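You operate a simulated robot arm through the tools that you are given. There is no shell and no other tool. Be economical: measure what you need, move in short steps, check, and stop when the job is done.

Carry out the task below with a simulated robot arm. There is one attempt and no reset: what you move stays moved.

JOB
Count the silver blocks on the top of the orange step box by the wall, then put as many of the grey cells from the top of the orange step box by the wall on the top of the orange step box by the aisle. Then fetch the green measuring cup and set it on the top of the orange step box by the wall. Then open the white door of the cabinet by the black rack, put the grey roll of wipes from the shelf inside the white cabinet on the black top of the white cabinet, then shut the door. Then fetch the purple drink bottle and stand it on top of the grey spare pedal. Then take the blue card on the white worktop and put it away on the shelf of the blue trolley. The order counts. Set down upright: green measuring cup, grey roll of wipes, purple drink bottle.

It is judged by the outcome, as a careful person would: the job done as asked, and still so three seconds after it is handed in. It fails if anything else is knocked over, pushed out of place, dropped, spilled or broken.

ROBOT AND FRAMES
A 7-joint arm with a three-finger gripper on a trunk, on a base that drives. Base frame: it is fixed to the floor where the robot stands at the start and does not move with it; the origin is under the middle of the robot, x ahead of it, y to its left, z up; the surface under the hand at the start is at about z = 45. Readings come in cm, rad, newtons and seconds.
Its first joint turns from -2.897 to 2.897 rad. Places, roughly: black top of the white cabinet (20x22 cm) [88, -194, 78]; blue card [975, -1150, 100]; green measuring cup (8x8x9 cm) [150, 20, 50]; grey cell [100, 0, 50]; grey roll of wipes (8x8x10 cm) [90, -170, 50]; grey spare pedal (8x9x3 cm) [710, -1150, 80]; orange step box by the aisle [140, 0, 40]; orange step box by the wall [70, 0, 40]; purple drink bottle (8x8x16 cm) [760, -1140, 90]; shelf of the blue trolley [230, -1190, 30]; silver block [100, 0, 50]; white door of the cabinet by the black rack [100, -180, 40]. Payload 2.69 kg.
Tool frame: the origin (TCP) lies between the finger pads and is the grasp point; the fingertips stand 2.9 cm ahead of it; z points along the fingers, y is the line along which they close. The gripper opens to 12 cm. The gripper's body begins 7.8 cm behind the TCP.
Orientation is that of the tool frame in the base frame, as a unit quaternion [w, x, y, z]. With the fingers straight down and closing along the base's y, the tool's x points along the base's -x, its y along +y and its z along -z.

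CONTROLS
- The arm moves only by the tool step_arm. Its argument "increments" is a list of rows, each an object (a shift or turn left out is 0, a gripper value left out holds the last) with "xyz": the shift along the tool's x, y, z in units of 25 mm (1.0 is 25 mm), a list of three; "rotation": the turn, a rotation vector about the tool's x, y, z in units of 4 degrees (1.0 is 4 degrees), a list of three. In form: [{"xyz": [tx, ty, tz], "rotation": [wx, wy, wz]}, ...]. A call has 1 to 20 rows; each row shifts and turns the commanded pose from where the row before left it, along the tool's axes as they then stand. "hand" is the gripper command, from -1 (fully open) to 1 (shut), values between in proportion, set as the call begins (left out, the last holds). A call with a number of a shift or a turn outside -1 to 1 is refused whole. Each row takes 0.2 s and may step no farther than 5 cm and 0.15 rad from the row before; otherwise, or with a gripper value out of range, the whole call is refused. A pose out of reach is approached as far as the arm can. The call stops where the force on the tool passes 40 N (or 10 N more than at its start, if that is more) or the arm is blocked; 0.2 s more then pass. Each finger halts on what it meets, pressing with about 27 N; the grip force reading is that of the motor and also rises with nothing between the fingers. The clock runs only during rows and for 0.2 s after the last one: add rows that do not move to give the fingers time. The reply holds the time, the measured pose of the TCP, the force on the tool along the base axes, the opening and the grip force, in the units named above and with some noise, with the torque about the TCP (base axes, N m) and any sound that the robot's microphone picked up.
- Cameras (640 x 400 px; columns grow to the right, rows downward): "scene" is now at [29.02, 16.45, 132.56]; the picture's right is [-0.43, -0.90, 0.00], its down [-0.81, 0.39, -0.43] and it looks along [0.39, -0.19, -0.90] (base axes); focal length 274 px, centre (320, 200). "wrist" rides on the gripper at [6.3, 0, -10.4] in the tool frame; the picture's right is [0.00, 1.00, 0.00], its down [-0.83, 0.00, -0.56] and it looks along [-0.56, 0.00, 0.83] (tool axes); focal length 275 px, centre (320, 200). There is no depth. A picture from a camera that has moved, and an enlarged one, comes with that camera's place and axes in the base frame and with its lens.
- snapshot(camera): a new picture of that camera. It takes no simulated time.
- lift_body(by): slides the trunk up (or, below 0, down) by that many cm; the arm and the scene camera ride with it, the base frame stays. It gives what a move gives, with no picture.
- base_move(legs): drives the robot by 1 to 6 legs, each [ahead, left, turn to the left] in cm, cm and rad, along the robot's own axes; the way and the turn of a leg run together, so that a leg with both is an arc; at most 150 cm and 3.142 rad a leg. The arm and the cameras ride along, it lands a little off, and it stops where it bumps. It gives what a move gives.
- pan_tilt(pan, tilt): turns the head with the scene camera to pan (to the left, within 2.496 rad either way) and tilt (down, from -0.506 to 1.204), counted from straight ahead of the robot. It gives what a move gives.
- zoom(camera, box): a new picture of the part [left, top, right, bottom] of that camera's present view, enlarged. It takes no simulated time.
- close_job(): hands the job in; it is judged then, once.

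Work in short steps. Places have to be worked out from the pictures, the camera data and where the tool is seen: move nearer, look again, correct. Check each grasp and each placing, and mend what went wrong. You have 483 turns and 216 pictures in all, those below and enlarged ones among them. Open the gripper and draw the arm clear of the work before you hand the job in, unless the task says otherwise; then end with one line.

The tools are called after "Call:" as a command line: name --argument value ..., lists and objects as JSON in quotes. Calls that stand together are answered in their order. step_arm: Moves the arm, as the interface text tells. Its arguments: {"type":"object","properties":{"increments":{"type":"array","items":{"type":"object","properties":{"xyz":{"type":"array","items":{"type":"number"}},"rotation":{"type":"array","items":{"type":"number"}}}}},"hand":{"type":"number"}},"required":["increments"]} The other tools are called the same way: lift_body (by) slides the trunk up or down; base_move (legs) drives the base; pan_tilt (pan, tilt) turns the head that bears the scene camera; snapshot (camera) takes a picture; zoom (camera, box) takes an enlarged picture of a part of a camera's view; close_job () hands the job in.

At the start:

```text
t: 0.0
tcp_pos: [65.5, 25.62, 80.72]
tool_rot: [0.0, 0.0, 1.0, 0.0]
force: [-0.7, 0.1, -0.2]
ft_torque: [-0.01, 0.01, 0.0]
opening: 12.01
grip_force: 0.1
trunk travel left (down, up): [-35.0, 23.6]
robot x, y, heading: [-0.28, -0.22, 0.003]
head pan, tilt: [-0.449, 1.124]
```

scene: 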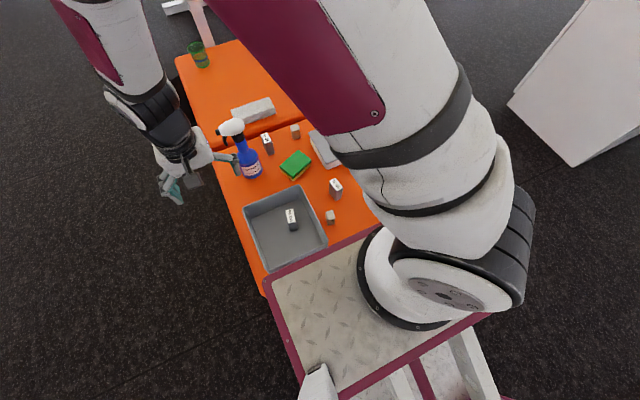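
wrist: 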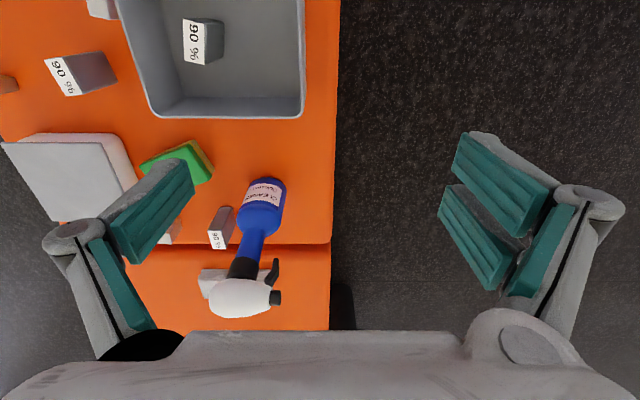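

The pictures show two orange boxes with blocks, cells with % labels, a grey bin and others. I enlarge both views to identify the items.

Call:
zoom --camera "scene" --box '[160, 30, 400, 290]'

Call:
zoom --camera "wrist" --box '[0, 0, 350, 330]'

```text
1.54 times, centred on (280, 160) of scene
camera zoom: at [29.02, 16.45, 132.56], right [-0.43, -0.9, 0.0], down [-0.81, 0.39, -0.43], along [0.39, -0.19, -0.9], focal length 422 px, centre (382, 262)
```

zoom: 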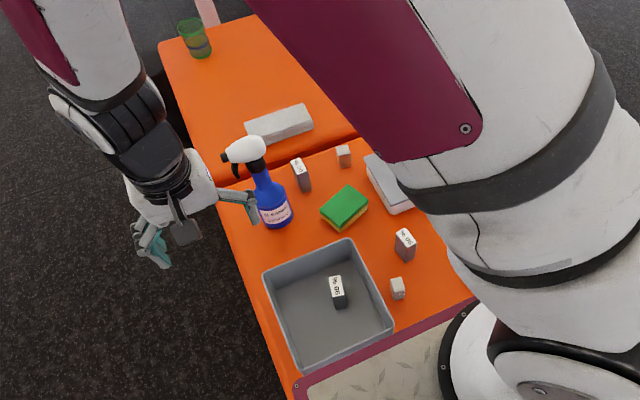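

```text
1.21 times, centred on (175, 165) of wrist
camera zoom: at [59.1, 25.46, 91.16], right [0.0, 1.0, 0.0], down [0.83, 0.0, 0.56], along [0.56, 0.0, -0.83], focal length 334 px, centre (496, 242)
```

zoom: 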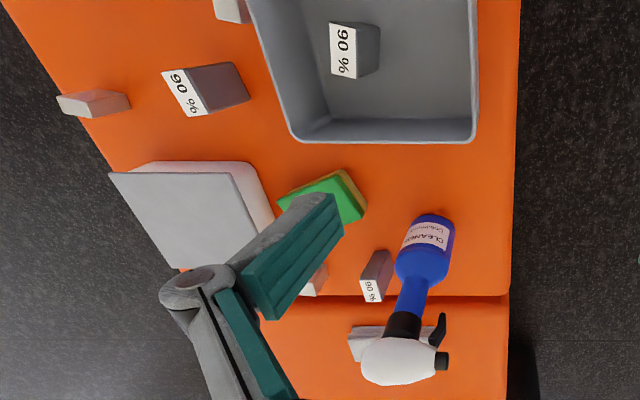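

I need a full view of the wall box. I move the hand to the right and up, so the wrist camera surveys it.

Call:
step_arm --increments '[{"xyz": [0.3, -1, -0.5]}, {"xyz": [0.3, -1, -0.5]}, {"xyz": [0.3, -1, -0.5]}, {"xyz": [0.3, -1, -0.5]}, {"xyz": [0.3, -1, 0]}, {"xyz": [0.3, -1, 0]}, {"xyz": [0.3, -1, 0]}, {"xyz": [0.3, -1, 0]}, {"xyz": [0.3, -1, 0]}, {"xyz": [0.3, -1, 0]}]'

Call:
snapshot --camera "wrist"

Call:
snapshot --camera "scene"

```text
t: 2.2
tcp_pos: [58.88, 0.73, 85.93]
tool_rot: [0.0, 0.0, 1.0, 0.0]
force: [-0.4, 0.6, -1.1]
ft_torque: [-0.05, 0.01, 0.02]
opening: 12.02
grip_force: 0.0
out of reach, approached as far as the arm can: row 10
trunk travel left (down, up): [-35.0, 23.6]
robot x, y, heading: [0.5, 0.17, -0.004]
head pan, tilt: [-0.449, 1.124]
```

```text
211 pictures are left
camera wrist: at [52.43, 0.47, 96.3], right [-0.01, 1.0, 0.0], down [0.83, 0.01, 0.55], along [0.55, 0.0, -0.83], focal length 275 px, centre (320, 200)
```

wrist: 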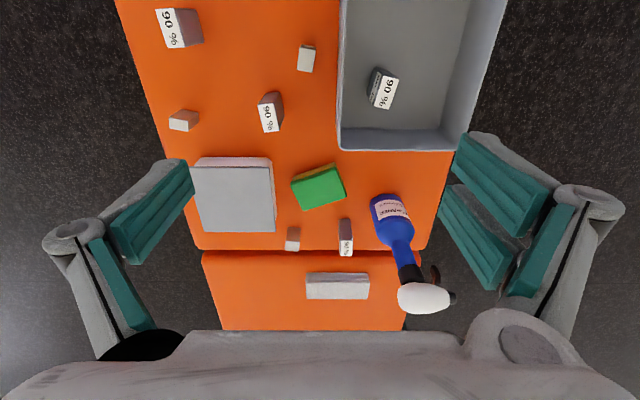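

```text
210 pictures are left
camera scene: at [29.02, 16.47, 132.55], right [-0.43, -0.9, 0.0], down [-0.81, 0.39, -0.43], along [0.39, -0.19, -0.9], focal length 274 px, centre (320, 200)
```

scene: 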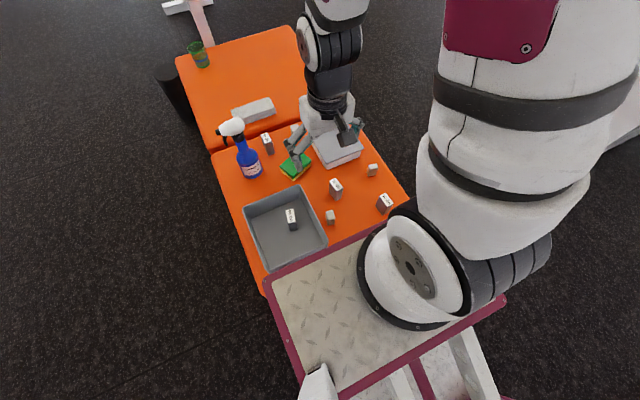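

Three small silver blocks are visible, plus four "90 %" cells (one in the bin). I tilt the wrist camera back to see the near edge of the box too.

Call:
step_arm --increments '[{"rotation": [0, 1, 0]}, {"rotation": [0, 1, 0]}, {"rotation": [0, 1, 0]}, {"rotation": [0, 1, 0]}, {"rotation": [0, 1, 0]}, {"rotation": [0, 1, 0]}, {"rotation": [0, 1, 0]}, {"rotation": [0, 1, 0]}]'

Call:
snapshot --camera "wrist"

```text
t: 4.0
tcp_pos: [58.81, 0.53, 85.84]
tool_rot: [-0.277, 0.0, 0.961, 0.0]
force: [0.5, 0.7, -0.4]
ft_torque: [-0.01, 0.0, 0.01]
opening: 11.99
grip_force: 0.0
trunk travel left (down, up): [-35.0, 23.6]
robot x, y, heading: [0.1, -0.31, 0.001]
head pan, tilt: [-0.449, 1.124]
```

```text
209 pictures are left
camera wrist: at [58.88, 0.48, 98.06], right [0.0, 1.0, 0.0], down [1.0, 0.0, 0.03], along [0.03, 0.0, -1.0], focal length 275 px, centre (320, 200)
```

wrist: 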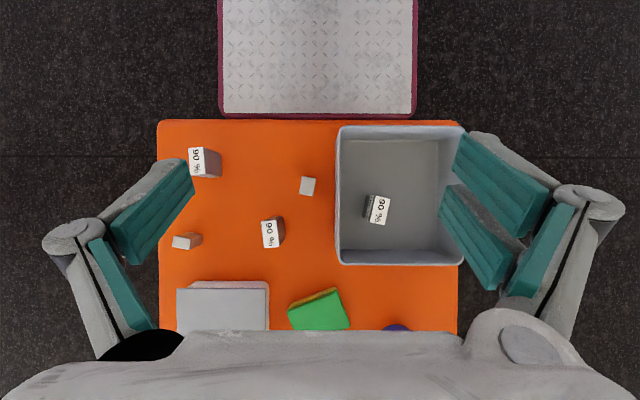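

I enlarge the blocks to compare their colours.

Call:
zoom --camera "wrist" --box '[150, 110, 350, 260]'

Call:
zoom --camera "scene" --box '[210, 100, 410, 250]'

```text
2.67 times, centred on (250, 185) of wrist
camera zoom: at [58.88, 0.48, 98.06], right [0.0, 1.0, 0.0], down [1.0, 0.0, 0.03], along [0.03, 0.0, -1.0], focal length 734 px, centre (507, 240)
```

zoom: 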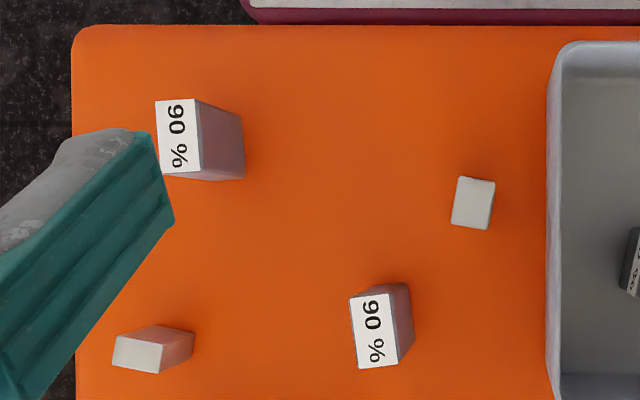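

```text
2.67 times, centred on (310, 175) of scene
camera zoom: at [29.01, 16.44, 132.56], right [-0.43, -0.9, 0.0], down [-0.81, 0.39, -0.43], along [0.39, -0.19, -0.9], focal length 731 px, centre (347, 267)
```

zoom: 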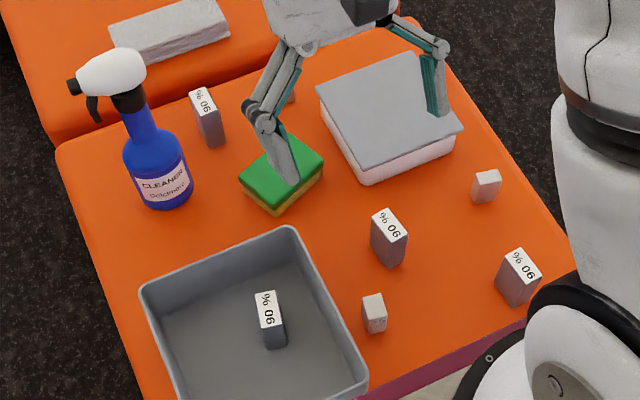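

Count is settled: three silver blocks, so three cells move. Working from the right side of the boxes would reach everything, so I look around to the right first.

Call:
pan_tilt --pan -1.3 --tilt 0.5

Call:
snapshot --camera "scene"

Call:
pan_tilt --pan 0.6 --tilt 0.5

Call:
snapshot --camera "scene"

```text
t: 5.2
tcp_pos: [58.86, 0.61, 85.86]
tool_rot: [-0.275, -0.001, 0.961, -0.001]
force: [0.4, 0.5, -0.1]
ft_torque: [-0.01, 0.0, 0.02]
opening: 12.03
grip_force: 0.0
trunk travel left (down, up): [-35.0, 23.6]
robot x, y, heading: [0.05, -0.04, -0.004]
head pan, tilt: [-1.3, 0.499]
```

```text
206 pictures are left
camera scene: at [25.93, 10.35, 137.47], right [-0.96, -0.27, 0.0], down [-0.13, 0.46, -0.88], along [0.24, -0.85, -0.48], focal length 274 px, centre (320, 200)
```

scene: 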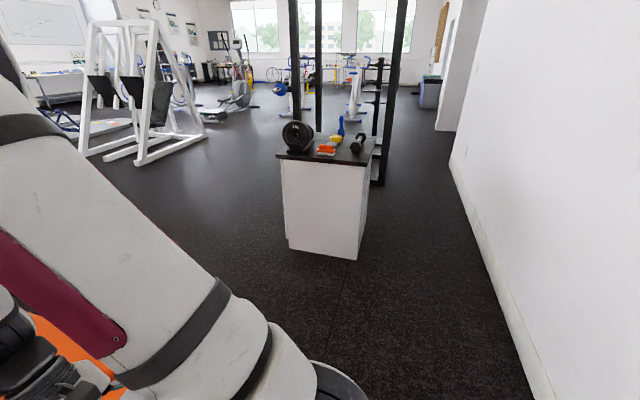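

```text
t: 7.0
tcp_pos: [58.84, 0.69, 85.88]
tool_rot: [-0.275, 0.0, 0.961, 0.0]
force: [-0.4, 0.6, -0.7]
ft_torque: [0.01, 0.01, 0.04]
opening: 12.0
grip_force: 0.1
trunk travel left (down, up): [-35.0, 23.6]
robot x, y, heading: [-0.28, -0.1, -0.006]
head pan, tilt: [0.6, 0.499]
```

```text
205 pictures are left
camera scene: at [31.0, 24.25, 137.48], right [0.56, -0.83, 0.0], down [-0.4, -0.27, -0.88], along [0.72, 0.5, -0.48], focal length 274 px, centre (320, 200)
```

scene: 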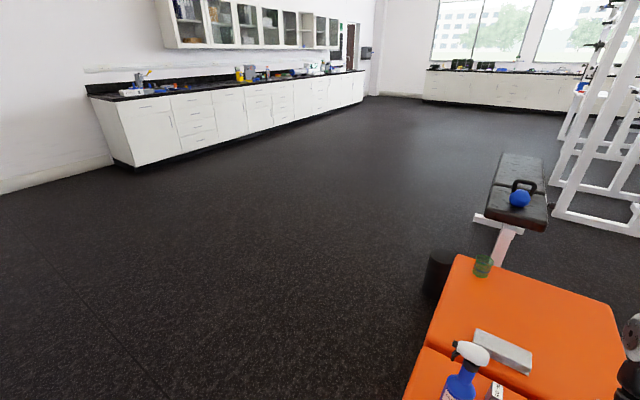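

The lane to the right (box edge y≈-31, cabinet front y≈-150) is wide enough. I straighten the tool, then drive right, ahead, and turn left toward the boxes.

Call:
step_arm --increments '[{"xyz": [0.5, 0, -1], "rotation": [0, -1, 0]}, {"xyz": [0.5, 0, -1], "rotation": [0, -1, 0]}, {"rotation": [0, -1, 0]}, {"rotation": [0, -1, 0]}, {"rotation": [0, -1, 0]}, {"rotation": [0, -1, 0]}, {"rotation": [0, -1, 0]}, {"rotation": [0, -1, 0]}]'

Call:
base_move --legs '[[0, -85, 0], [85, 0, 0], [0, 0, 1.571]]'

Call:
pan_tilt --pan 0 --tilt 0.8

Call:
snapshot --camera "scene"

Call:
snapshot --camera "wrist"

```text
t: 8.8
tcp_pos: [59.25, 0.66, 91.36]
tool_rot: [0.001, -0.001, 1.0, 0.001]
force: [0.3, -0.3, -0.8]
ft_torque: [-0.03, 0.0, 0.0]
opening: 12.0
grip_force: 0.0
trunk travel left (down, up): [-35.0, 23.6]
robot x, y, heading: [-0.33, -0.2, 0.0]
head pan, tilt: [0.6, 0.499]
```

```text
t: 21.2
tcp_pos: [84.77, -24.15, 91.46]
tool_rot: [0.0, 0.707, -0.707, 0.0]
force: [0.6, 0.1, -0.5]
ft_torque: [-0.01, 0.02, 0.0]
opening: 12.0
grip_force: 0.1
trunk travel left (down, up): [-35.0, 23.6]
robot x, y, heading: [85.43, -83.22, 1.571]
head pan, tilt: [0.6, 0.499]
```

```text
t: 22.2
tcp_pos: [84.77, -24.3, 91.44]
tool_rot: [0.0, -0.707, 0.707, 0.0]
force: [-0.4, 1.6, 0.4]
ft_torque: [-0.01, 0.03, -0.02]
opening: 11.99
grip_force: 0.2
trunk travel left (down, up): [-35.0, 23.6]
robot x, y, heading: [85.33, -83.32, 1.573]
head pan, tilt: [0.0, 0.799]
```

```text
204 pictures are left
camera scene: at [66.61, -51.92, 134.89], right [1.0, 0.0, 0.0], down [0.0, -0.72, -0.7], along [0.0, 0.7, -0.72], focal length 274 px, centre (320, 200)
```

scene: 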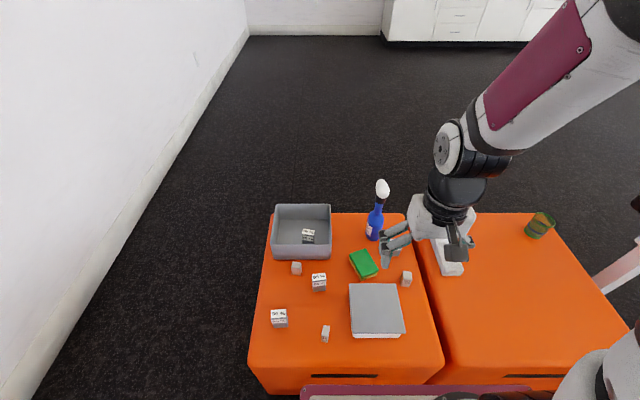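

```text
203 pictures are left
camera wrist: at [84.69, -30.59, 101.85], right [-1.0, -0.01, 0.0], down [0.0, 0.83, 0.56], along [0.0, 0.56, -0.83], focal length 275 px, centre (320, 200)
```

wrist: 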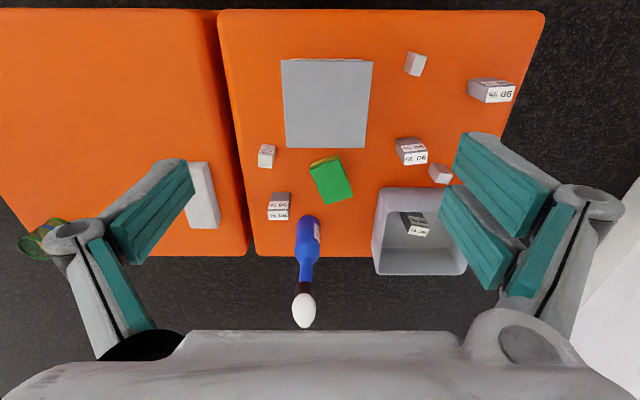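

I enlarge the wrist view to read the cells' orientation.

Call:
zoom --camera "wrist" --box '[240, 40, 540, 240]'

Call:
zoom --camera "scene" --box '[240, 180, 440, 350]'

```text
2.00 times, centred on (390, 140) of wrist
camera zoom: at [84.69, -30.59, 101.85], right [-1.0, -0.01, 0.0], down [0.0, 0.83, 0.56], along [0.0, 0.56, -0.83], focal length 551 px, centre (180, 320)
```

zoom: 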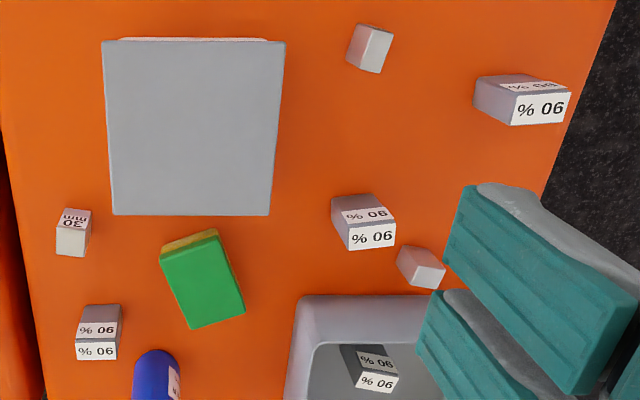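

```text
2.35 times, centred on (340, 265) of scene
camera zoom: at [66.61, -51.92, 134.89], right [1.0, 0.0, 0.0], down [0.0, -0.72, -0.7], along [0.0, 0.7, -0.72], focal length 645 px, centre (273, 47)
```

zoom: 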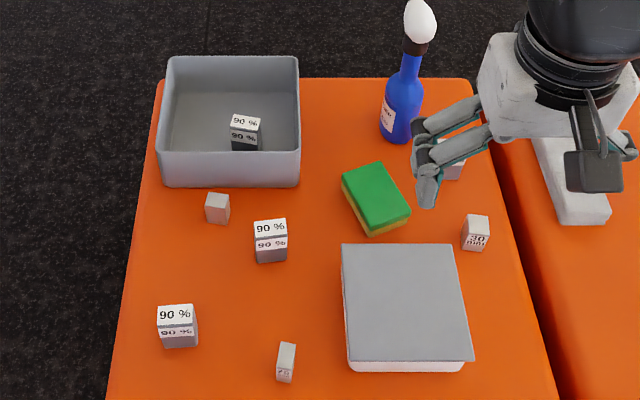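

The small block bears a "30 mm"-like label; I enlarge each small block to be sure they are all silver blocks.

Call:
zoom --camera "wrist" --box '[250, 130, 310, 170]'

Call:
zoom --camera "scene" --box '[300, 310, 350, 350]'

Call:
zoom --camera "scene" --box '[270, 250, 330, 300]'

Call:
zoom --camera "scene" --box '[370, 240, 430, 290]'

```text
10.00 times, centred on (280, 150) of wrist
camera zoom: at [84.69, -30.59, 101.85], right [-1.0, -0.01, 0.0], down [0.0, 0.83, 0.56], along [0.0, 0.56, -0.83], focal length 2753 px, centre (720, 700)
```

zoom: 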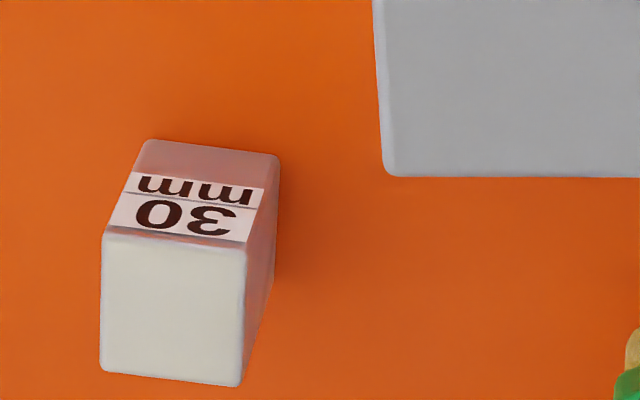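

```text
10.00 times, centred on (325, 330) of scene
camera zoom: at [66.61, -51.92, 134.89], right [1.0, 0.0, 0.0], down [0.0, -0.72, -0.7], along [0.0, 0.7, -0.72], focal length 2740 px, centre (270, -1100)
```

zoom: 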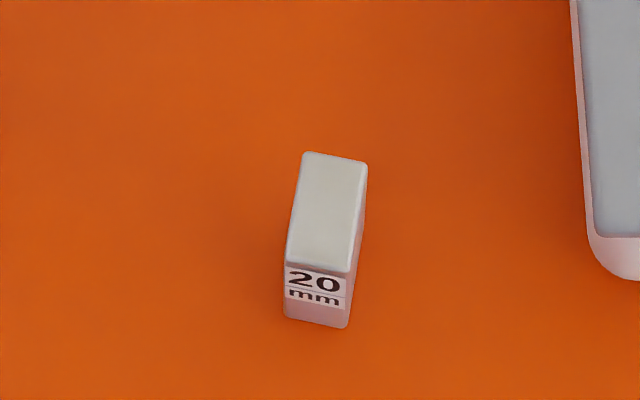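

```text
8.00 times, centred on (300, 275) of scene
camera zoom: at [66.61, -51.92, 134.89], right [1.0, 0.0, 0.0], down [0.0, -0.72, -0.7], along [0.0, 0.7, -0.72], focal length 2192 px, centre (480, -400)
```

zoom: 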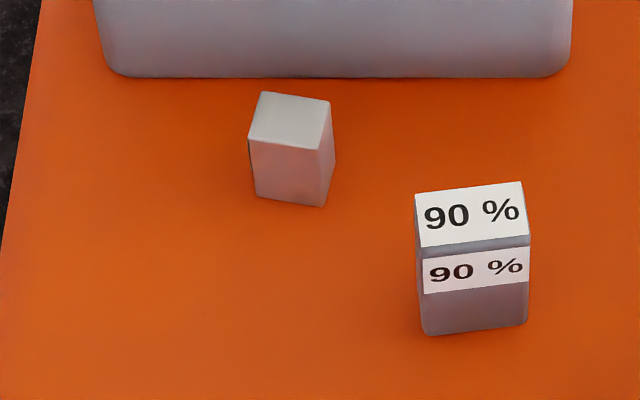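

```text
8.00 times, centred on (400, 265) of scene
camera zoom: at [66.61, -51.92, 134.89], right [1.0, 0.0, 0.0], down [0.0, -0.72, -0.7], along [0.0, 0.7, -0.72], focal length 2192 px, centre (-320, -320)
```

zoom: 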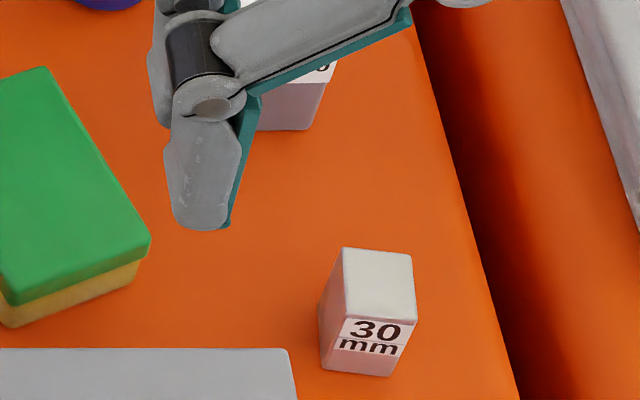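

Three silver blocks confirmed (gauge blocks 20/30 mm). Cells are about 4.4×2.5×7.5 cm; cell A is at about (54.2, -19.3). I move above A with a 7° yaw.

Call:
step_arm --hand -0.5 --increments '[{"xyz": [-0.154, 0.942, 0.5]}, {"xyz": [-0.154, 0.942, 0.5]}, {"xyz": [-0.154, 0.942, 0.5]}, {"xyz": [-0.154, 0.942, 0.5]}, {"xyz": [-0.154, 0.942, 0.5]}, {"xyz": [-0.154, 0.942, 0.5]}, {"xyz": [-0.154, 0.942, 0.5]}, {"xyz": [-0.154, 0.942, 0.5]}, {"xyz": [-0.154, 0.942, 0.5]}, {"xyz": [-0.154, 0.942, 0.5]}, {"xyz": [-0.154, 0.942, 0.5]}, {"xyz": [-0.154, 0.942, 0.5]}, {"xyz": [-0.154, 0.942, 0.5]}, {"rotation": [0, 0, -0.9]}, {"rotation": [0, 0, -0.9]}]'

Call:
snapshot --camera "wrist"

Call:
snapshot --camera "scene"

```text
t: 25.4
tcp_pos: [54.19, -19.09, 75.13]
tool_rot: [-0.001, 0.75, -0.661, 0.0]
force: [0.0, 0.1, 0.1]
ft_torque: [-0.03, 0.02, 0.03]
opening: 9.02
grip_force: 0.0
trunk travel left (down, up): [-35.0, 23.6]
robot x, y, heading: [85.34, -82.94, 1.573]
head pan, tilt: [0.0, 0.799]
```

```text
196 pictures are left
camera wrist: at [54.91, -25.48, 85.56], right [-0.99, -0.13, 0.0], down [-0.11, 0.82, 0.56], along [-0.07, 0.55, -0.83], focal length 275 px, centre (320, 200)
```

wrist: 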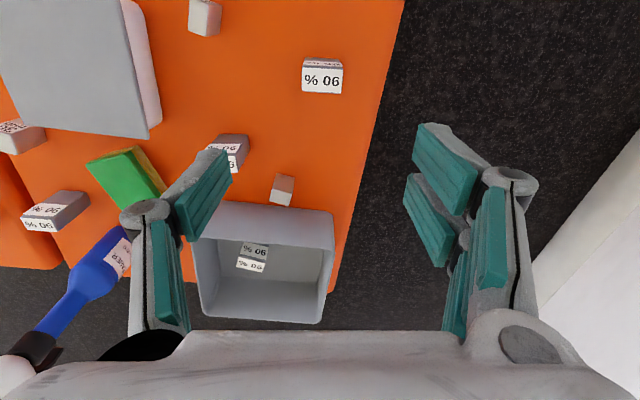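

```text
195 pictures are left
camera scene: at [66.6, -51.93, 134.88], right [1.0, 0.0, 0.0], down [0.0, -0.72, -0.7], along [0.0, 0.7, -0.72], focal length 274 px, centre (320, 200)
```

scene: 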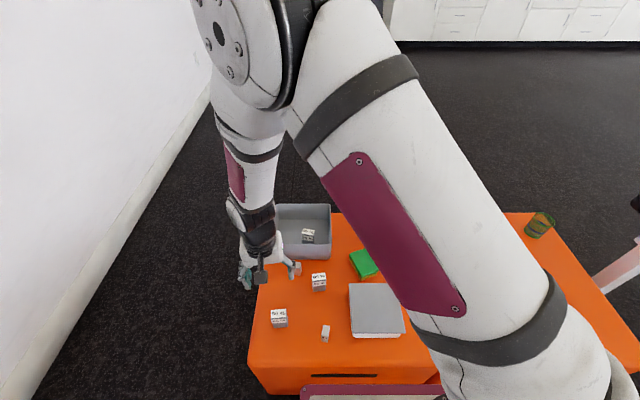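

The wrist picture puts A's top at (54.0, -19.6), under the hand. I descend to grasp height.

Call:
step_arm --increments '[{"xyz": [0.1, 0, 1]}, {"xyz": [0, 0, 1]}, {"xyz": [0, 0, 1]}, {"xyz": [0, 0, 1]}, {"xyz": [0, 0, 1]}, {"xyz": [0, 0, 1]}, {"xyz": [0, 0, 1]}, {"xyz": [0, 0, 1]}, {"xyz": [0, 0, 1]}, {"xyz": [0, 0, 0.8]}]'

Call:
snapshot --camera "wrist"

```text
t: 27.6
tcp_pos: [54.33, -19.29, 50.73]
tool_rot: [0.001, 0.75, -0.662, 0.001]
force: [-0.3, 0.6, 0.8]
ft_torque: [-0.03, 0.02, 0.0]
opening: 8.99
grip_force: 0.0
trunk travel left (down, up): [-35.0, 23.6]
robot x, y, heading: [85.69, -83.37, 1.574]
head pan, tilt: [0.0, 0.799]
```

```text
194 pictures are left
camera wrist: at [54.96, -25.71, 61.12], right [-0.99, -0.13, 0.0], down [-0.11, 0.82, 0.56], along [-0.07, 0.55, -0.83], focal length 275 px, centre (320, 200)
```

wrist: 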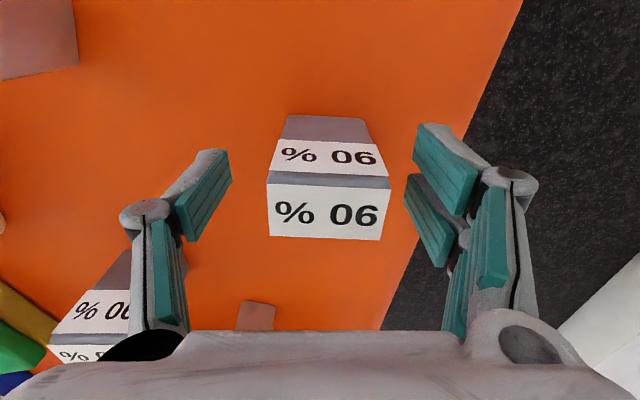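

The cell sits between the fingers. I close.

Call:
step_arm --hand 1 --increments '[{}, {}, {}, {}]'

```text
t: 28.6
tcp_pos: [54.29, -19.33, 50.86]
tool_rot: [0.0, 0.75, -0.661, 0.001]
force: [-1.2, -0.1, 2.7]
ft_torque: [-0.04, 0.13, -0.03]
opening: 4.56
grip_force: 26.5
trunk travel left (down, up): [-35.0, 23.6]
robot x, y, heading: [85.37, -83.25, 1.567]
head pan, tilt: [0.0, 0.799]
```

Gripped (4.56 cm). I lift, square the yaw, and carry it over to the aisle box at about (115, -21).

Call:
step_arm --increments '[{"xyz": [0, 0, -0.5]}, {"xyz": [0, 0, -1]}, {"xyz": [0, 0, -1]}, {"xyz": [0, 0, -1]}, {"xyz": [0, 0, -1]}, {"xyz": [0, 0, -1], "rotation": [0, 0, 0.9]}, {"xyz": [0, 0, -1], "rotation": [0, 0, 0.9]}]'

Call:
step_arm --increments '[{"xyz": [0, -1, 0]}, {"xyz": [0, -1, 0]}, {"xyz": [0, -1, 0]}, {"xyz": [0, -1, 0]}, {"xyz": [0, -1, 0]}, {"xyz": [0, -1, 0]}, {"xyz": [0, -1, 0]}, {"xyz": [0, -1, 0]}, {"xyz": [0, -1, 0]}, {"xyz": [0, -1, 0]}, {"xyz": [0, -1, 0]}, {"xyz": [0, -1, 0]}, {"xyz": [0, -1, 0]}, {"xyz": [0, -1, 0]}, {"xyz": [0, -1, 0]}, {"xyz": [0, -1, 0]}, {"xyz": [0, -1, 0]}, {"xyz": [0, -1, 0]}, {"xyz": [0, -1, 0]}, {"xyz": [0, -1, 0]}]'

Call:
step_arm --increments '[{"xyz": [0.2, -1, 0]}, {"xyz": [0.2, -1, 0]}, {"xyz": [0.2, -1, 0]}, {"xyz": [0.1, -1, 0]}]'

Call:
snapshot --camera "wrist"

Call:
snapshot --camera "scene"

```text
t: 30.2
tcp_pos: [54.22, -19.4, 66.93]
tool_rot: [0.001, -0.707, 0.707, 0.0]
force: [-1.1, 1.1, -0.4]
ft_torque: [-0.01, 0.0, 0.04]
opening: 4.56
grip_force: 26.7
trunk travel left (down, up): [-35.0, 23.6]
robot x, y, heading: [85.51, -83.33, 1.569]
head pan, tilt: [0.0, 0.799]
```

```text
t: 34.4
tcp_pos: [104.23, -19.24, 66.95]
tool_rot: [-0.001, 0.708, -0.707, 0.0]
force: [-0.3, 0.4, -1.9]
ft_torque: [0.02, -0.05, -0.01]
opening: 4.54
grip_force: 26.8
trunk travel left (down, up): [-35.0, 23.6]
robot x, y, heading: [85.16, -83.25, 1.572]
head pan, tilt: [0.0, 0.799]
```

```text
t: 35.4
tcp_pos: [114.33, -21.05, 66.8]
tool_rot: [0.0, 0.708, -0.706, 0.0]
force: [-0.4, 1.3, -1.8]
ft_torque: [-0.02, -0.03, -0.02]
opening: 4.56
grip_force: 26.9
trunk travel left (down, up): [-35.0, 23.6]
robot x, y, heading: [85.54, -83.07, 1.57]
head pan, tilt: [0.0, 0.799]
```

```text
193 pictures are left
camera wrist: at [114.21, -27.46, 77.32], right [-1.0, -0.01, 0.0], down [-0.01, 0.83, 0.56], along [0.0, 0.56, -0.83], focal length 275 px, centre (320, 200)
```

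wrist: 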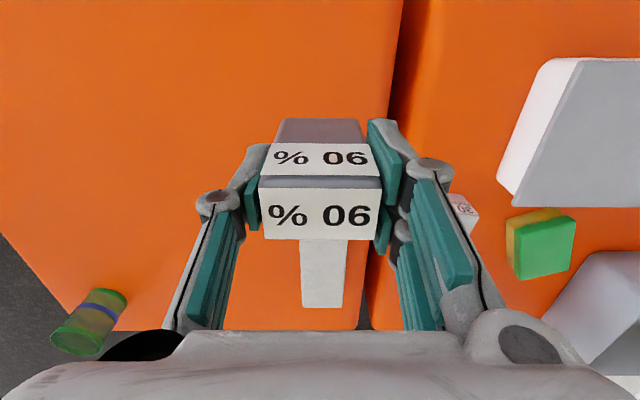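

```text
192 pictures are left
camera scene: at [66.59, -51.92, 134.88], right [1.0, 0.0, 0.0], down [0.0, -0.72, -0.7], along [0.0, 0.7, -0.72], focal length 274 px, centre (320, 200)
```

scene: 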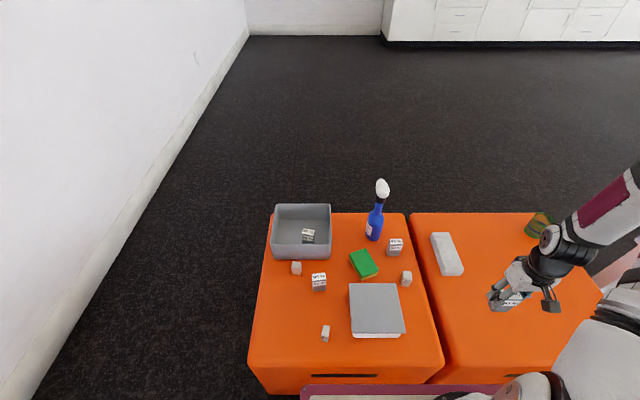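

The cell hangs over the aisle box clear of the grey bar. I lower, slowly at the end.

Call:
step_arm --increments '[{"xyz": [0, 0, 1]}, {"xyz": [0, 0, 1]}, {"xyz": [0, 0, 1]}, {"xyz": [0, 0, 1]}, {"xyz": [0, 0, 1]}, {"xyz": [0, 0, 0.7]}, {"xyz": [0, 0, 0.2]}, {"xyz": [0, 0, 0.1]}, {"xyz": [0, 0, 0.1]}]'

```text
t: 37.4
tcp_pos: [114.15, -20.95, 51.77]
tool_rot: [0.0, -0.707, 0.707, 0.001]
force: [0.4, -1.1, -1.7]
ft_torque: [-0.02, -0.04, 0.02]
opening: 4.57
grip_force: 26.9
trunk travel left (down, up): [-35.0, 23.6]
robot x, y, heading: [85.19, -83.39, 1.572]
head pan, tilt: [0.0, 0.799]
```

Call:
step_arm --increments '[{"xyz": [0, 0, 0.12]}, {"xyz": [0, 0, 0.12]}, {"xyz": [0, 0, 0.08]}, {}]'

Call:
snapshot --camera "wrist"

```text
t: 38.4
tcp_pos: [114.14, -21.08, 50.89]
tool_rot: [0.0, -0.707, 0.707, 0.0]
force: [0.1, 0.0, -0.3]
ft_torque: [-0.01, -0.05, 0.01]
opening: 4.54
grip_force: 26.9
trunk travel left (down, up): [-35.0, 23.6]
robot x, y, heading: [85.39, -83.13, 1.572]
head pan, tilt: [0.0, 0.799]
```

```text
191 pictures are left
camera wrist: at [114.18, -27.49, 61.31], right [-1.0, -0.01, 0.0], down [0.0, 0.83, 0.56], along [0.0, 0.56, -0.83], focal length 275 px, centre (320, 200)
```

wrist: 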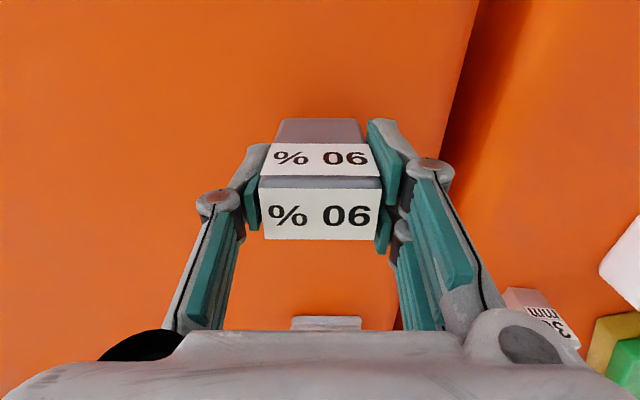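

Little contact sign yet; I feel further down in small steps.

Call:
step_arm --increments '[{"xyz": [0, 0, 0.08]}, {"xyz": [0, 0, 0.08]}, {}]'

```text
t: 39.2
tcp_pos: [114.3, -21.03, 50.6]
tool_rot: [-0.001, 0.707, -0.707, -0.001]
force: [-4.2, -1.1, 27.1]
ft_torque: [-0.1, 0.15, 0.0]
opening: 4.54
grip_force: 26.6
trunk travel left (down, up): [-35.0, 23.6]
robot x, y, heading: [85.6, -83.4, 1.571]
head pan, tilt: [0.0, 0.799]
```

Contact. I ease off a hair, open, and rise.

Call:
step_arm --increments '[{"xyz": [0, 0, -0.08]}, {}]'

Call:
step_arm --hand -0.5 --increments '[{}, {}, {}, {"xyz": [0, 0, -0.5]}, {"xyz": [0, 0, -1]}, {"xyz": [0, 0, -1]}, {"xyz": [0, 0, -1]}, {"xyz": [0, 0, -1]}, {"xyz": [0, 0, -1]}, {"xyz": [0, 0, -1]}, {"xyz": [0, 0, -1]}]'

Call:
snapshot --camera "wrist"

```text
t: 39.8
tcp_pos: [114.27, -21.14, 50.66]
tool_rot: [0.0, 0.708, -0.707, 0.001]
force: [-0.2, -0.2, -1.6]
ft_torque: [0.02, -0.01, 0.0]
opening: 4.53
grip_force: 27.2
trunk travel left (down, up): [-35.0, 23.6]
robot x, y, heading: [85.39, -83.4, 1.575]
head pan, tilt: [0.0, 0.799]
```

```text
t: 42.2
tcp_pos: [114.15, -21.16, 69.32]
tool_rot: [0.0, 0.708, -0.706, 0.0]
force: [0.4, 0.1, -1.7]
ft_torque: [0.0, 0.0, -0.04]
opening: 9.04
grip_force: 0.0
trunk travel left (down, up): [-35.0, 23.6]
robot x, y, heading: [85.14, -83.17, 1.572]
head pan, tilt: [0.0, 0.799]
```

```text
190 pictures are left
camera wrist: at [114.12, -27.49, 79.81], right [-1.0, -0.01, 0.0], down [0.0, 0.83, 0.56], along [0.0, 0.56, -0.83], focal length 275 px, centre (320, 200)
```

wrist: 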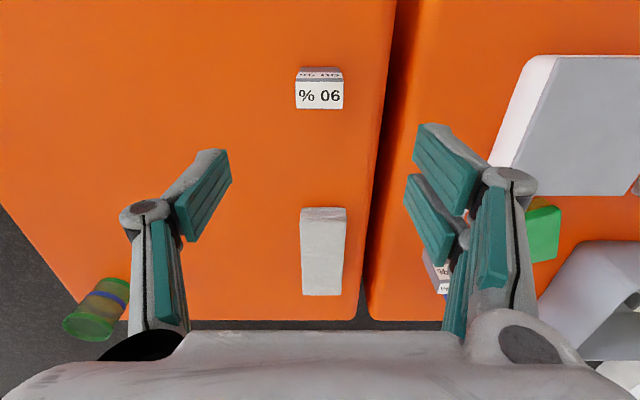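

Cell A stands on the aisle box. Next I move over cell B at about (66.3, -7.2).

Call:
step_arm --increments '[{"xyz": [-0.28, 0.957, 0]}, {"xyz": [-0.28, 0.957, 0]}, {"xyz": [-0.28, 0.957, 0]}, {"xyz": [-0.28, 0.957, 0]}, {"xyz": [-0.28, 0.957, 0]}, {"xyz": [-0.28, 0.957, 0]}, {"xyz": [-0.28, 0.957, 0]}, {"xyz": [-0.28, 0.957, 0]}, {"xyz": [-0.28, 0.957, 0]}, {"xyz": [-0.28, 0.957, 0]}, {"xyz": [-0.28, 0.957, 0]}, {"xyz": [-0.28, 0.957, 0]}, {"xyz": [-0.28, 0.957, 0]}, {"xyz": [-0.28, 0.957, 0]}, {"xyz": [-0.28, 0.957, 0]}, {"xyz": [-0.28, 0.957, 0]}, {"xyz": [-0.28, 0.957, 0]}, {"xyz": [-0.28, 0.957, 0]}, {"xyz": [-0.28, 0.957, 0], "rotation": [0, 0, -1]}, {"xyz": [-0.28, 0.957, 0], "rotation": [0, 0, -1]}]'

Call:
snapshot --camera "wrist"

```text
t: 46.4
tcp_pos: [66.31, -7.26, 69.53]
tool_rot: [0.0, 0.755, -0.656, 0.0]
force: [-1.0, 0.4, 0.3]
ft_torque: [-0.05, -0.02, 0.0]
opening: 9.0
grip_force: 0.1
trunk travel left (down, up): [-35.0, 23.6]
robot x, y, heading: [85.43, -83.71, 1.57]
head pan, tilt: [0.0, 0.799]
```

```text
189 pictures are left
camera wrist: at [67.18, -13.56, 79.86], right [-0.99, -0.14, 0.0], down [-0.12, 0.82, 0.56], along [-0.08, 0.55, -0.83], focal length 275 px, centre (320, 200)
```

wrist: 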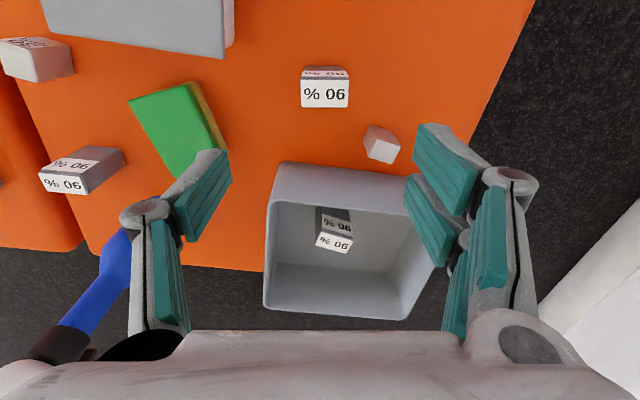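

B's top lies at about (65.8, -7.6). I correct slightly and descend.

Call:
step_arm --increments '[{"xyz": [0.14, 0.14, 0.5]}, {"xyz": [0, 0, 1]}, {"xyz": [0, 0, 1]}, {"xyz": [0, 0, 1]}, {"xyz": [0, 0, 1]}, {"xyz": [0, 0, 1]}, {"xyz": [0, 0, 1]}, {"xyz": [0, 0, 0.95]}, {}]'

Call:
snapshot --camera "wrist"

```text
t: 48.4
tcp_pos: [66.26, -7.7, 50.88]
tool_rot: [0.0, 0.754, -0.656, 0.0]
force: [-0.3, -0.4, 0.2]
ft_torque: [-0.02, -0.02, -0.01]
opening: 8.97
grip_force: 0.1
trunk travel left (down, up): [-35.0, 23.6]
robot x, y, heading: [85.49, -83.38, 1.578]
head pan, tilt: [0.0, 0.799]
```

```text
188 pictures are left
camera wrist: at [66.88, -14.02, 61.14], right [-0.99, -0.14, 0.0], down [-0.12, 0.82, 0.56], along [-0.08, 0.55, -0.83], focal length 275 px, centre (320, 200)
```

wrist: 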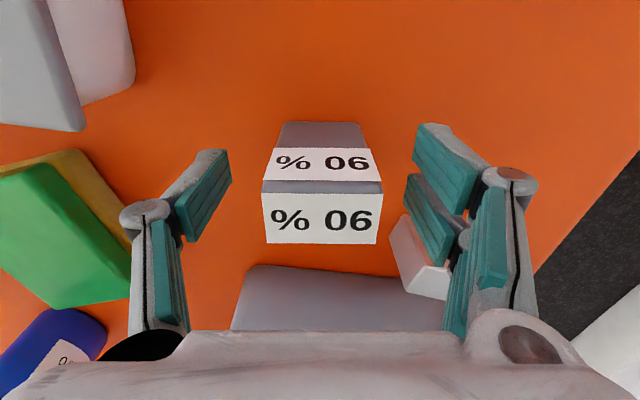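

Well centred. I close and lift straight up.

Call:
step_arm --hand 1 --increments '[{}, {}, {}, {}, {"xyz": [0, 0, -0.5]}, {"xyz": [0, 0, -1]}, {"xyz": [0, 0, -1]}, {"xyz": [0, 0, -1]}, {"xyz": [0, 0, -1]}, {"xyz": [0, 0, -1], "rotation": [0, 0, 1]}, {"xyz": [0, 0, -1], "rotation": [0, 0, 1]}]'

Call:
step_arm --increments '[{"xyz": [0.2, -1, 0]}, {"xyz": [0.2, -1, 0]}, {"xyz": [0.2, -1, 0]}, {"xyz": [0.2, -1, 0]}, {"xyz": [0.2, -1, 0]}, {"xyz": [0.2, -1, 0]}, {"xyz": [0.2, -1, 0]}, {"xyz": [0.2, -1, 0]}, {"xyz": [0.2, -1, 0]}, {"xyz": [0.2, -1, 0]}, {"xyz": [0.2, -1, 0]}, {"xyz": [0.2, -1, 0]}, {"xyz": [0.2, -1, 0]}, {"xyz": [0.2, -1, 0]}, {"xyz": [0.2, -1, 0]}, {"xyz": [0.2, -1, 0]}, {"xyz": [0.2, -1, 0]}, {"xyz": [0.2, -1, 0]}, {"xyz": [0.2, -1, 0]}, {"xyz": [0.2, -1, 0]}]'

Call:
step_arm --increments '[{"xyz": [0.2, -1, 0]}, {"xyz": [0.2, -1, 0]}, {"xyz": [0.2, -1, 0]}, {"xyz": [0.2, -1, 0]}, {"xyz": [0.2, -0.6, 0]}]'

Call:
snapshot --camera "wrist"

```text
t: 50.8
tcp_pos: [66.07, -7.78, 67.2]
tool_rot: [0.0, -0.707, 0.707, 0.0]
force: [-0.2, -0.3, -0.5]
ft_torque: [-0.02, -0.04, 0.02]
opening: 4.56
grip_force: 27.0
trunk travel left (down, up): [-35.0, 23.6]
robot x, y, heading: [85.17, -83.16, 1.574]
head pan, tilt: [0.0, 0.799]
```

```text
t: 55.0
tcp_pos: [116.07, -17.67, 66.99]
tool_rot: [0.0, 0.708, -0.707, -0.001]
force: [-0.1, 0.7, -2.1]
ft_torque: [-0.01, 0.01, 0.04]
opening: 4.54
grip_force: 26.9
trunk travel left (down, up): [-35.0, 23.6]
robot x, y, heading: [85.91, -83.39, 1.575]
head pan, tilt: [0.0, 0.799]
```

```text
t: 56.2
tcp_pos: [127.6, -20.13, 67.0]
tool_rot: [0.0, 0.708, -0.706, 0.0]
force: [0.1, 0.3, -0.8]
ft_torque: [0.01, -0.05, -0.01]
opening: 4.56
grip_force: 27.3
trunk travel left (down, up): [-35.0, 23.6]
robot x, y, heading: [85.28, -83.26, 1.572]
head pan, tilt: [0.0, 0.799]
```

```text
187 pictures are left
camera wrist: at [127.56, -26.61, 77.43], right [-1.0, -0.01, 0.0], down [0.0, 0.83, 0.56], along [0.0, 0.56, -0.83], focal length 275 px, centre (320, 200)
```

wrist: 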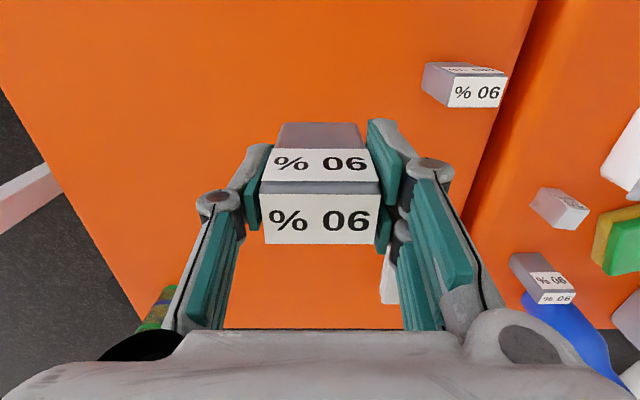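

Clear spot below. I lower to contact.

Call:
step_arm --increments '[{"xyz": [0, 0, 1]}, {"xyz": [0, 0, 1]}, {"xyz": [0, 0, 1]}, {"xyz": [0, 0, 1]}, {"xyz": [0, 0, 1]}, {"xyz": [0, 0, 0.9]}, {"xyz": [0, 0, 0.3]}, {"xyz": [0, 0, 0.1]}, {"xyz": [0, 0, 0.1]}, {"xyz": [0, 0, 0.06]}, {}]'

```text
t: 58.6
tcp_pos: [127.68, -20.09, 50.95]
tool_rot: [0.001, 0.708, -0.707, 0.0]
force: [-0.6, -0.4, -1.3]
ft_torque: [0.01, -0.01, 0.02]
opening: 4.55
grip_force: 27.0
trunk travel left (down, up): [-35.0, 23.6]
robot x, y, heading: [85.28, -83.33, 1.569]
head pan, tilt: [0.0, 0.799]
```

Call:
step_arm --increments '[{"xyz": [0, 0, 0.06]}, {"xyz": [0, 0, 0.06]}, {}]'

```text
t: 59.4
tcp_pos: [127.72, -20.12, 50.63]
tool_rot: [-0.001, 0.707, -0.707, 0.001]
force: [-4.3, -4.1, 26.1]
ft_torque: [-0.24, 0.18, 0.01]
opening: 4.53
grip_force: 27.2
trunk travel left (down, up): [-35.0, 23.6]
robot x, y, heading: [85.33, -83.46, 1.571]
head pan, tilt: [0.0, 0.799]
```

Contact; I release, rise, and move over cell C at about (94, 6.3).

Call:
step_arm --increments '[{"xyz": [0, 0, -0.08]}, {}]'

Call:
step_arm --hand -0.3 --increments '[{}, {}, {}, {"xyz": [0, 0, -0.5]}, {"xyz": [0, 0, -1]}, {"xyz": [0, 0, -1]}, {"xyz": [0, 0, -1]}, {"xyz": [0, 0, -1]}, {"xyz": [0, 0, -1]}, {"xyz": [0, 0, -1]}, {"xyz": [0, 0, -1]}]'

Call:
step_arm --increments '[{"xyz": [-0.7, 0.9, 0]}, {"xyz": [-0.7, 0.9, 0]}, {"xyz": [-0.7, 0.9, 0]}, {"xyz": [-0.7, 0.9, 0]}, {"xyz": [-0.7, 0.9, 0]}, {"xyz": [-0.7, 0.9, 0]}, {"xyz": [-0.7, 0.9, 0]}, {"xyz": [-0.7, 0.9, 0]}, {"xyz": [-0.7, 0.9, 0]}, {"xyz": [-0.7, 0.9, 0]}, {"xyz": [-0.7, 0.9, 0]}, {"xyz": [-0.7, 0.9, 0]}, {"xyz": [-0.7, 0.9, 0]}, {"xyz": [-0.7, 0.9, 0]}, {"xyz": [-0.7, 0.9, 0]}]'

Call:
snapshot --camera "wrist"

Call:
snapshot --camera "scene"

```text
t: 60.0
tcp_pos: [127.59, -20.06, 50.79]
tool_rot: [0.0, 0.707, -0.707, 0.0]
force: [0.9, 0.5, 4.9]
ft_torque: [0.02, -0.2, 0.03]
opening: 4.56
grip_force: 27.1
trunk travel left (down, up): [-35.0, 23.6]
robot x, y, heading: [85.19, -83.47, 1.577]
head pan, tilt: [0.0, 0.799]
```

```text
t: 62.4
tcp_pos: [127.7, -20.17, 69.55]
tool_rot: [0.0, 0.707, -0.707, 0.001]
force: [-0.5, -0.7, -0.8]
ft_torque: [0.0, -0.02, -0.04]
opening: 7.83
grip_force: 0.0
trunk travel left (down, up): [-35.0, 23.6]
robot x, y, heading: [85.46, -83.11, 1.576]
head pan, tilt: [0.0, 0.799]
```

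```text
t: 65.6
tcp_pos: [93.94, 6.01, 69.62]
tool_rot: [0.0, -0.707, 0.707, 0.0]
force: [0.0, 0.1, 0.8]
ft_torque: [0.01, 0.04, -0.01]
opening: 7.8
grip_force: 0.1
trunk travel left (down, up): [-35.0, 23.6]
robot x, y, heading: [85.41, -83.19, 1.574]
head pan, tilt: [0.0, 0.799]
```

```text
186 pictures are left
camera wrist: at [93.82, -0.34, 79.97], right [-1.0, 0.0, 0.0], down [0.0, 0.83, 0.56], along [0.0, 0.56, -0.83], focal length 275 px, centre (320, 200)
```

wrist: 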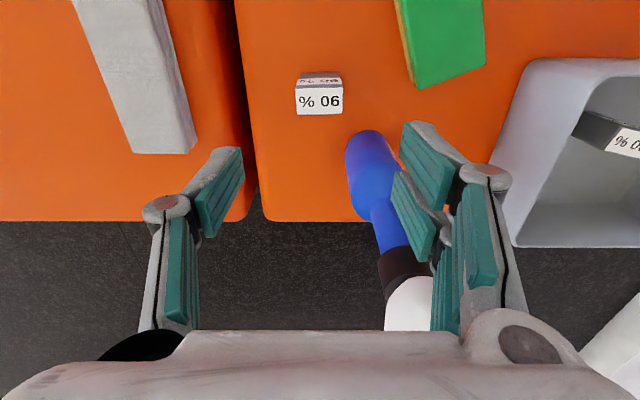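

```text
185 pictures are left
camera scene: at [66.64, -51.93, 134.89], right [1.0, 0.0, 0.0], down [0.0, -0.72, -0.7], along [0.0, 0.7, -0.72], focal length 274 px, centre (320, 200)
```

scene: 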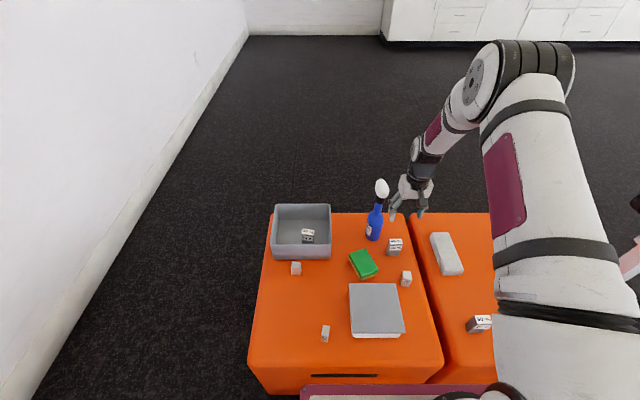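

C's top is at (93.8, 6.5); the bottle begins at y≈12, so there is room. I descend.

Call:
step_arm --increments '[{"xyz": [-0.18, 0.05, 0.5]}, {"xyz": [0, 0, 1]}, {"xyz": [0, 0, 1]}, {"xyz": [0, 0, 1]}, {"xyz": [0, 0, 1]}, {"xyz": [0, 0, 1]}, {"xyz": [0, 0, 1]}, {"xyz": [0, 0, 1]}, {}]'

Call:
snapshot --camera "wrist"

```text
t: 67.6
tcp_pos: [93.65, 6.64, 50.82]
tool_rot: [-0.001, 0.707, -0.707, 0.0]
force: [-0.4, -0.5, -0.5]
ft_torque: [0.0, 0.0, 0.01]
opening: 7.78
grip_force: 0.1
trunk travel left (down, up): [-35.0, 23.6]
robot x, y, heading: [85.78, -83.32, 1.569]
head pan, tilt: [0.0, 0.799]
```

```text
184 pictures are left
camera wrist: at [93.64, 0.16, 61.2], right [-1.0, -0.01, 0.0], down [0.0, 0.83, 0.56], along [0.0, 0.56, -0.83], focal length 275 px, centre (320, 200)
```

wrist: 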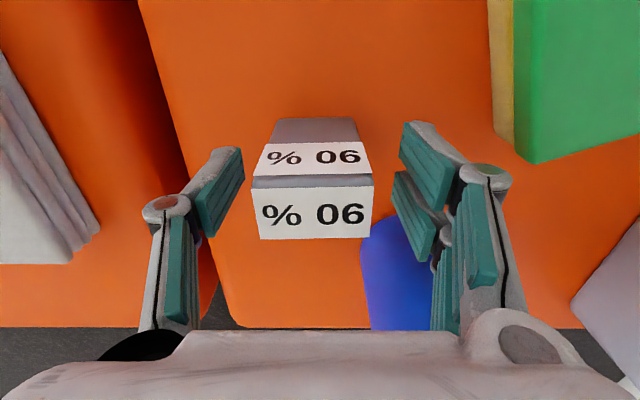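

Centred. I close, lift, and carry to about (139, -20).

Call:
step_arm --hand 1 --increments '[{}, {}, {}, {}, {"xyz": [0, 0, -0.5]}, {"xyz": [0, 0, -1]}, {"xyz": [0, 0, -1]}, {"xyz": [0, 0, -1]}, {"xyz": [0, 0, -1]}, {"xyz": [0, 0, -1]}, {"xyz": [0, 0, -1]}]'

Call:
step_arm --increments '[{"xyz": [0.56, -0.958, 0]}, {"xyz": [0.56, -0.958, 0]}, {"xyz": [0.56, -0.958, 0]}, {"xyz": [0.56, -0.958, 0]}, {"xyz": [0.56, -0.958, 0]}, {"xyz": [0.56, -0.958, 0]}, {"xyz": [0.56, -0.958, 0]}, {"xyz": [0.56, -0.958, 0]}, {"xyz": [0.56, -0.958, 0]}, {"xyz": [0.56, -0.958, 0]}, {"xyz": [0.56, -0.958, 0]}, {"xyz": [0.56, -0.958, 0]}, {"xyz": [0.56, -0.958, 0]}, {"xyz": [0.56, -0.958, 0]}, {"xyz": [0.56, -0.958, 0]}, {"xyz": [0.56, -0.958, 0]}, {"xyz": [0.56, -0.958, 0]}, {"xyz": [0.56, -0.958, 0]}, {"xyz": [0.56, -0.958, 0]}]'

Call:
snapshot --camera "wrist"

```text
t: 70.0
tcp_pos: [93.77, 6.57, 66.88]
tool_rot: [0.0, -0.706, 0.708, 0.0]
force: [0.5, 0.4, -0.8]
ft_torque: [0.0, 0.0, -0.01]
opening: 4.56
grip_force: 26.7
trunk travel left (down, up): [-35.0, 23.6]
robot x, y, heading: [85.71, -83.25, 1.57]
head pan, tilt: [0.0, 0.799]
```

```text
t: 74.0
tcp_pos: [139.2, -20.0, 67.03]
tool_rot: [0.0, 0.708, -0.706, 0.0]
force: [-0.2, 0.4, -0.6]
ft_torque: [-0.03, -0.04, 0.01]
opening: 4.54
grip_force: 26.9
trunk travel left (down, up): [-35.0, 23.6]
robot x, y, heading: [85.63, -83.4, 1.575]
head pan, tilt: [0.0, 0.799]
```

```text
183 pictures are left
camera wrist: at [139.06, -26.39, 77.42], right [-1.0, -0.01, 0.0], down [-0.01, 0.83, 0.56], along [0.0, 0.56, -0.83], focal length 275 px, centre (320, 200)
```

wrist: 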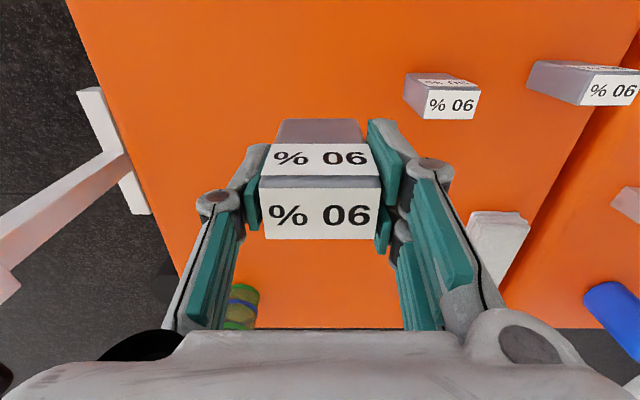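

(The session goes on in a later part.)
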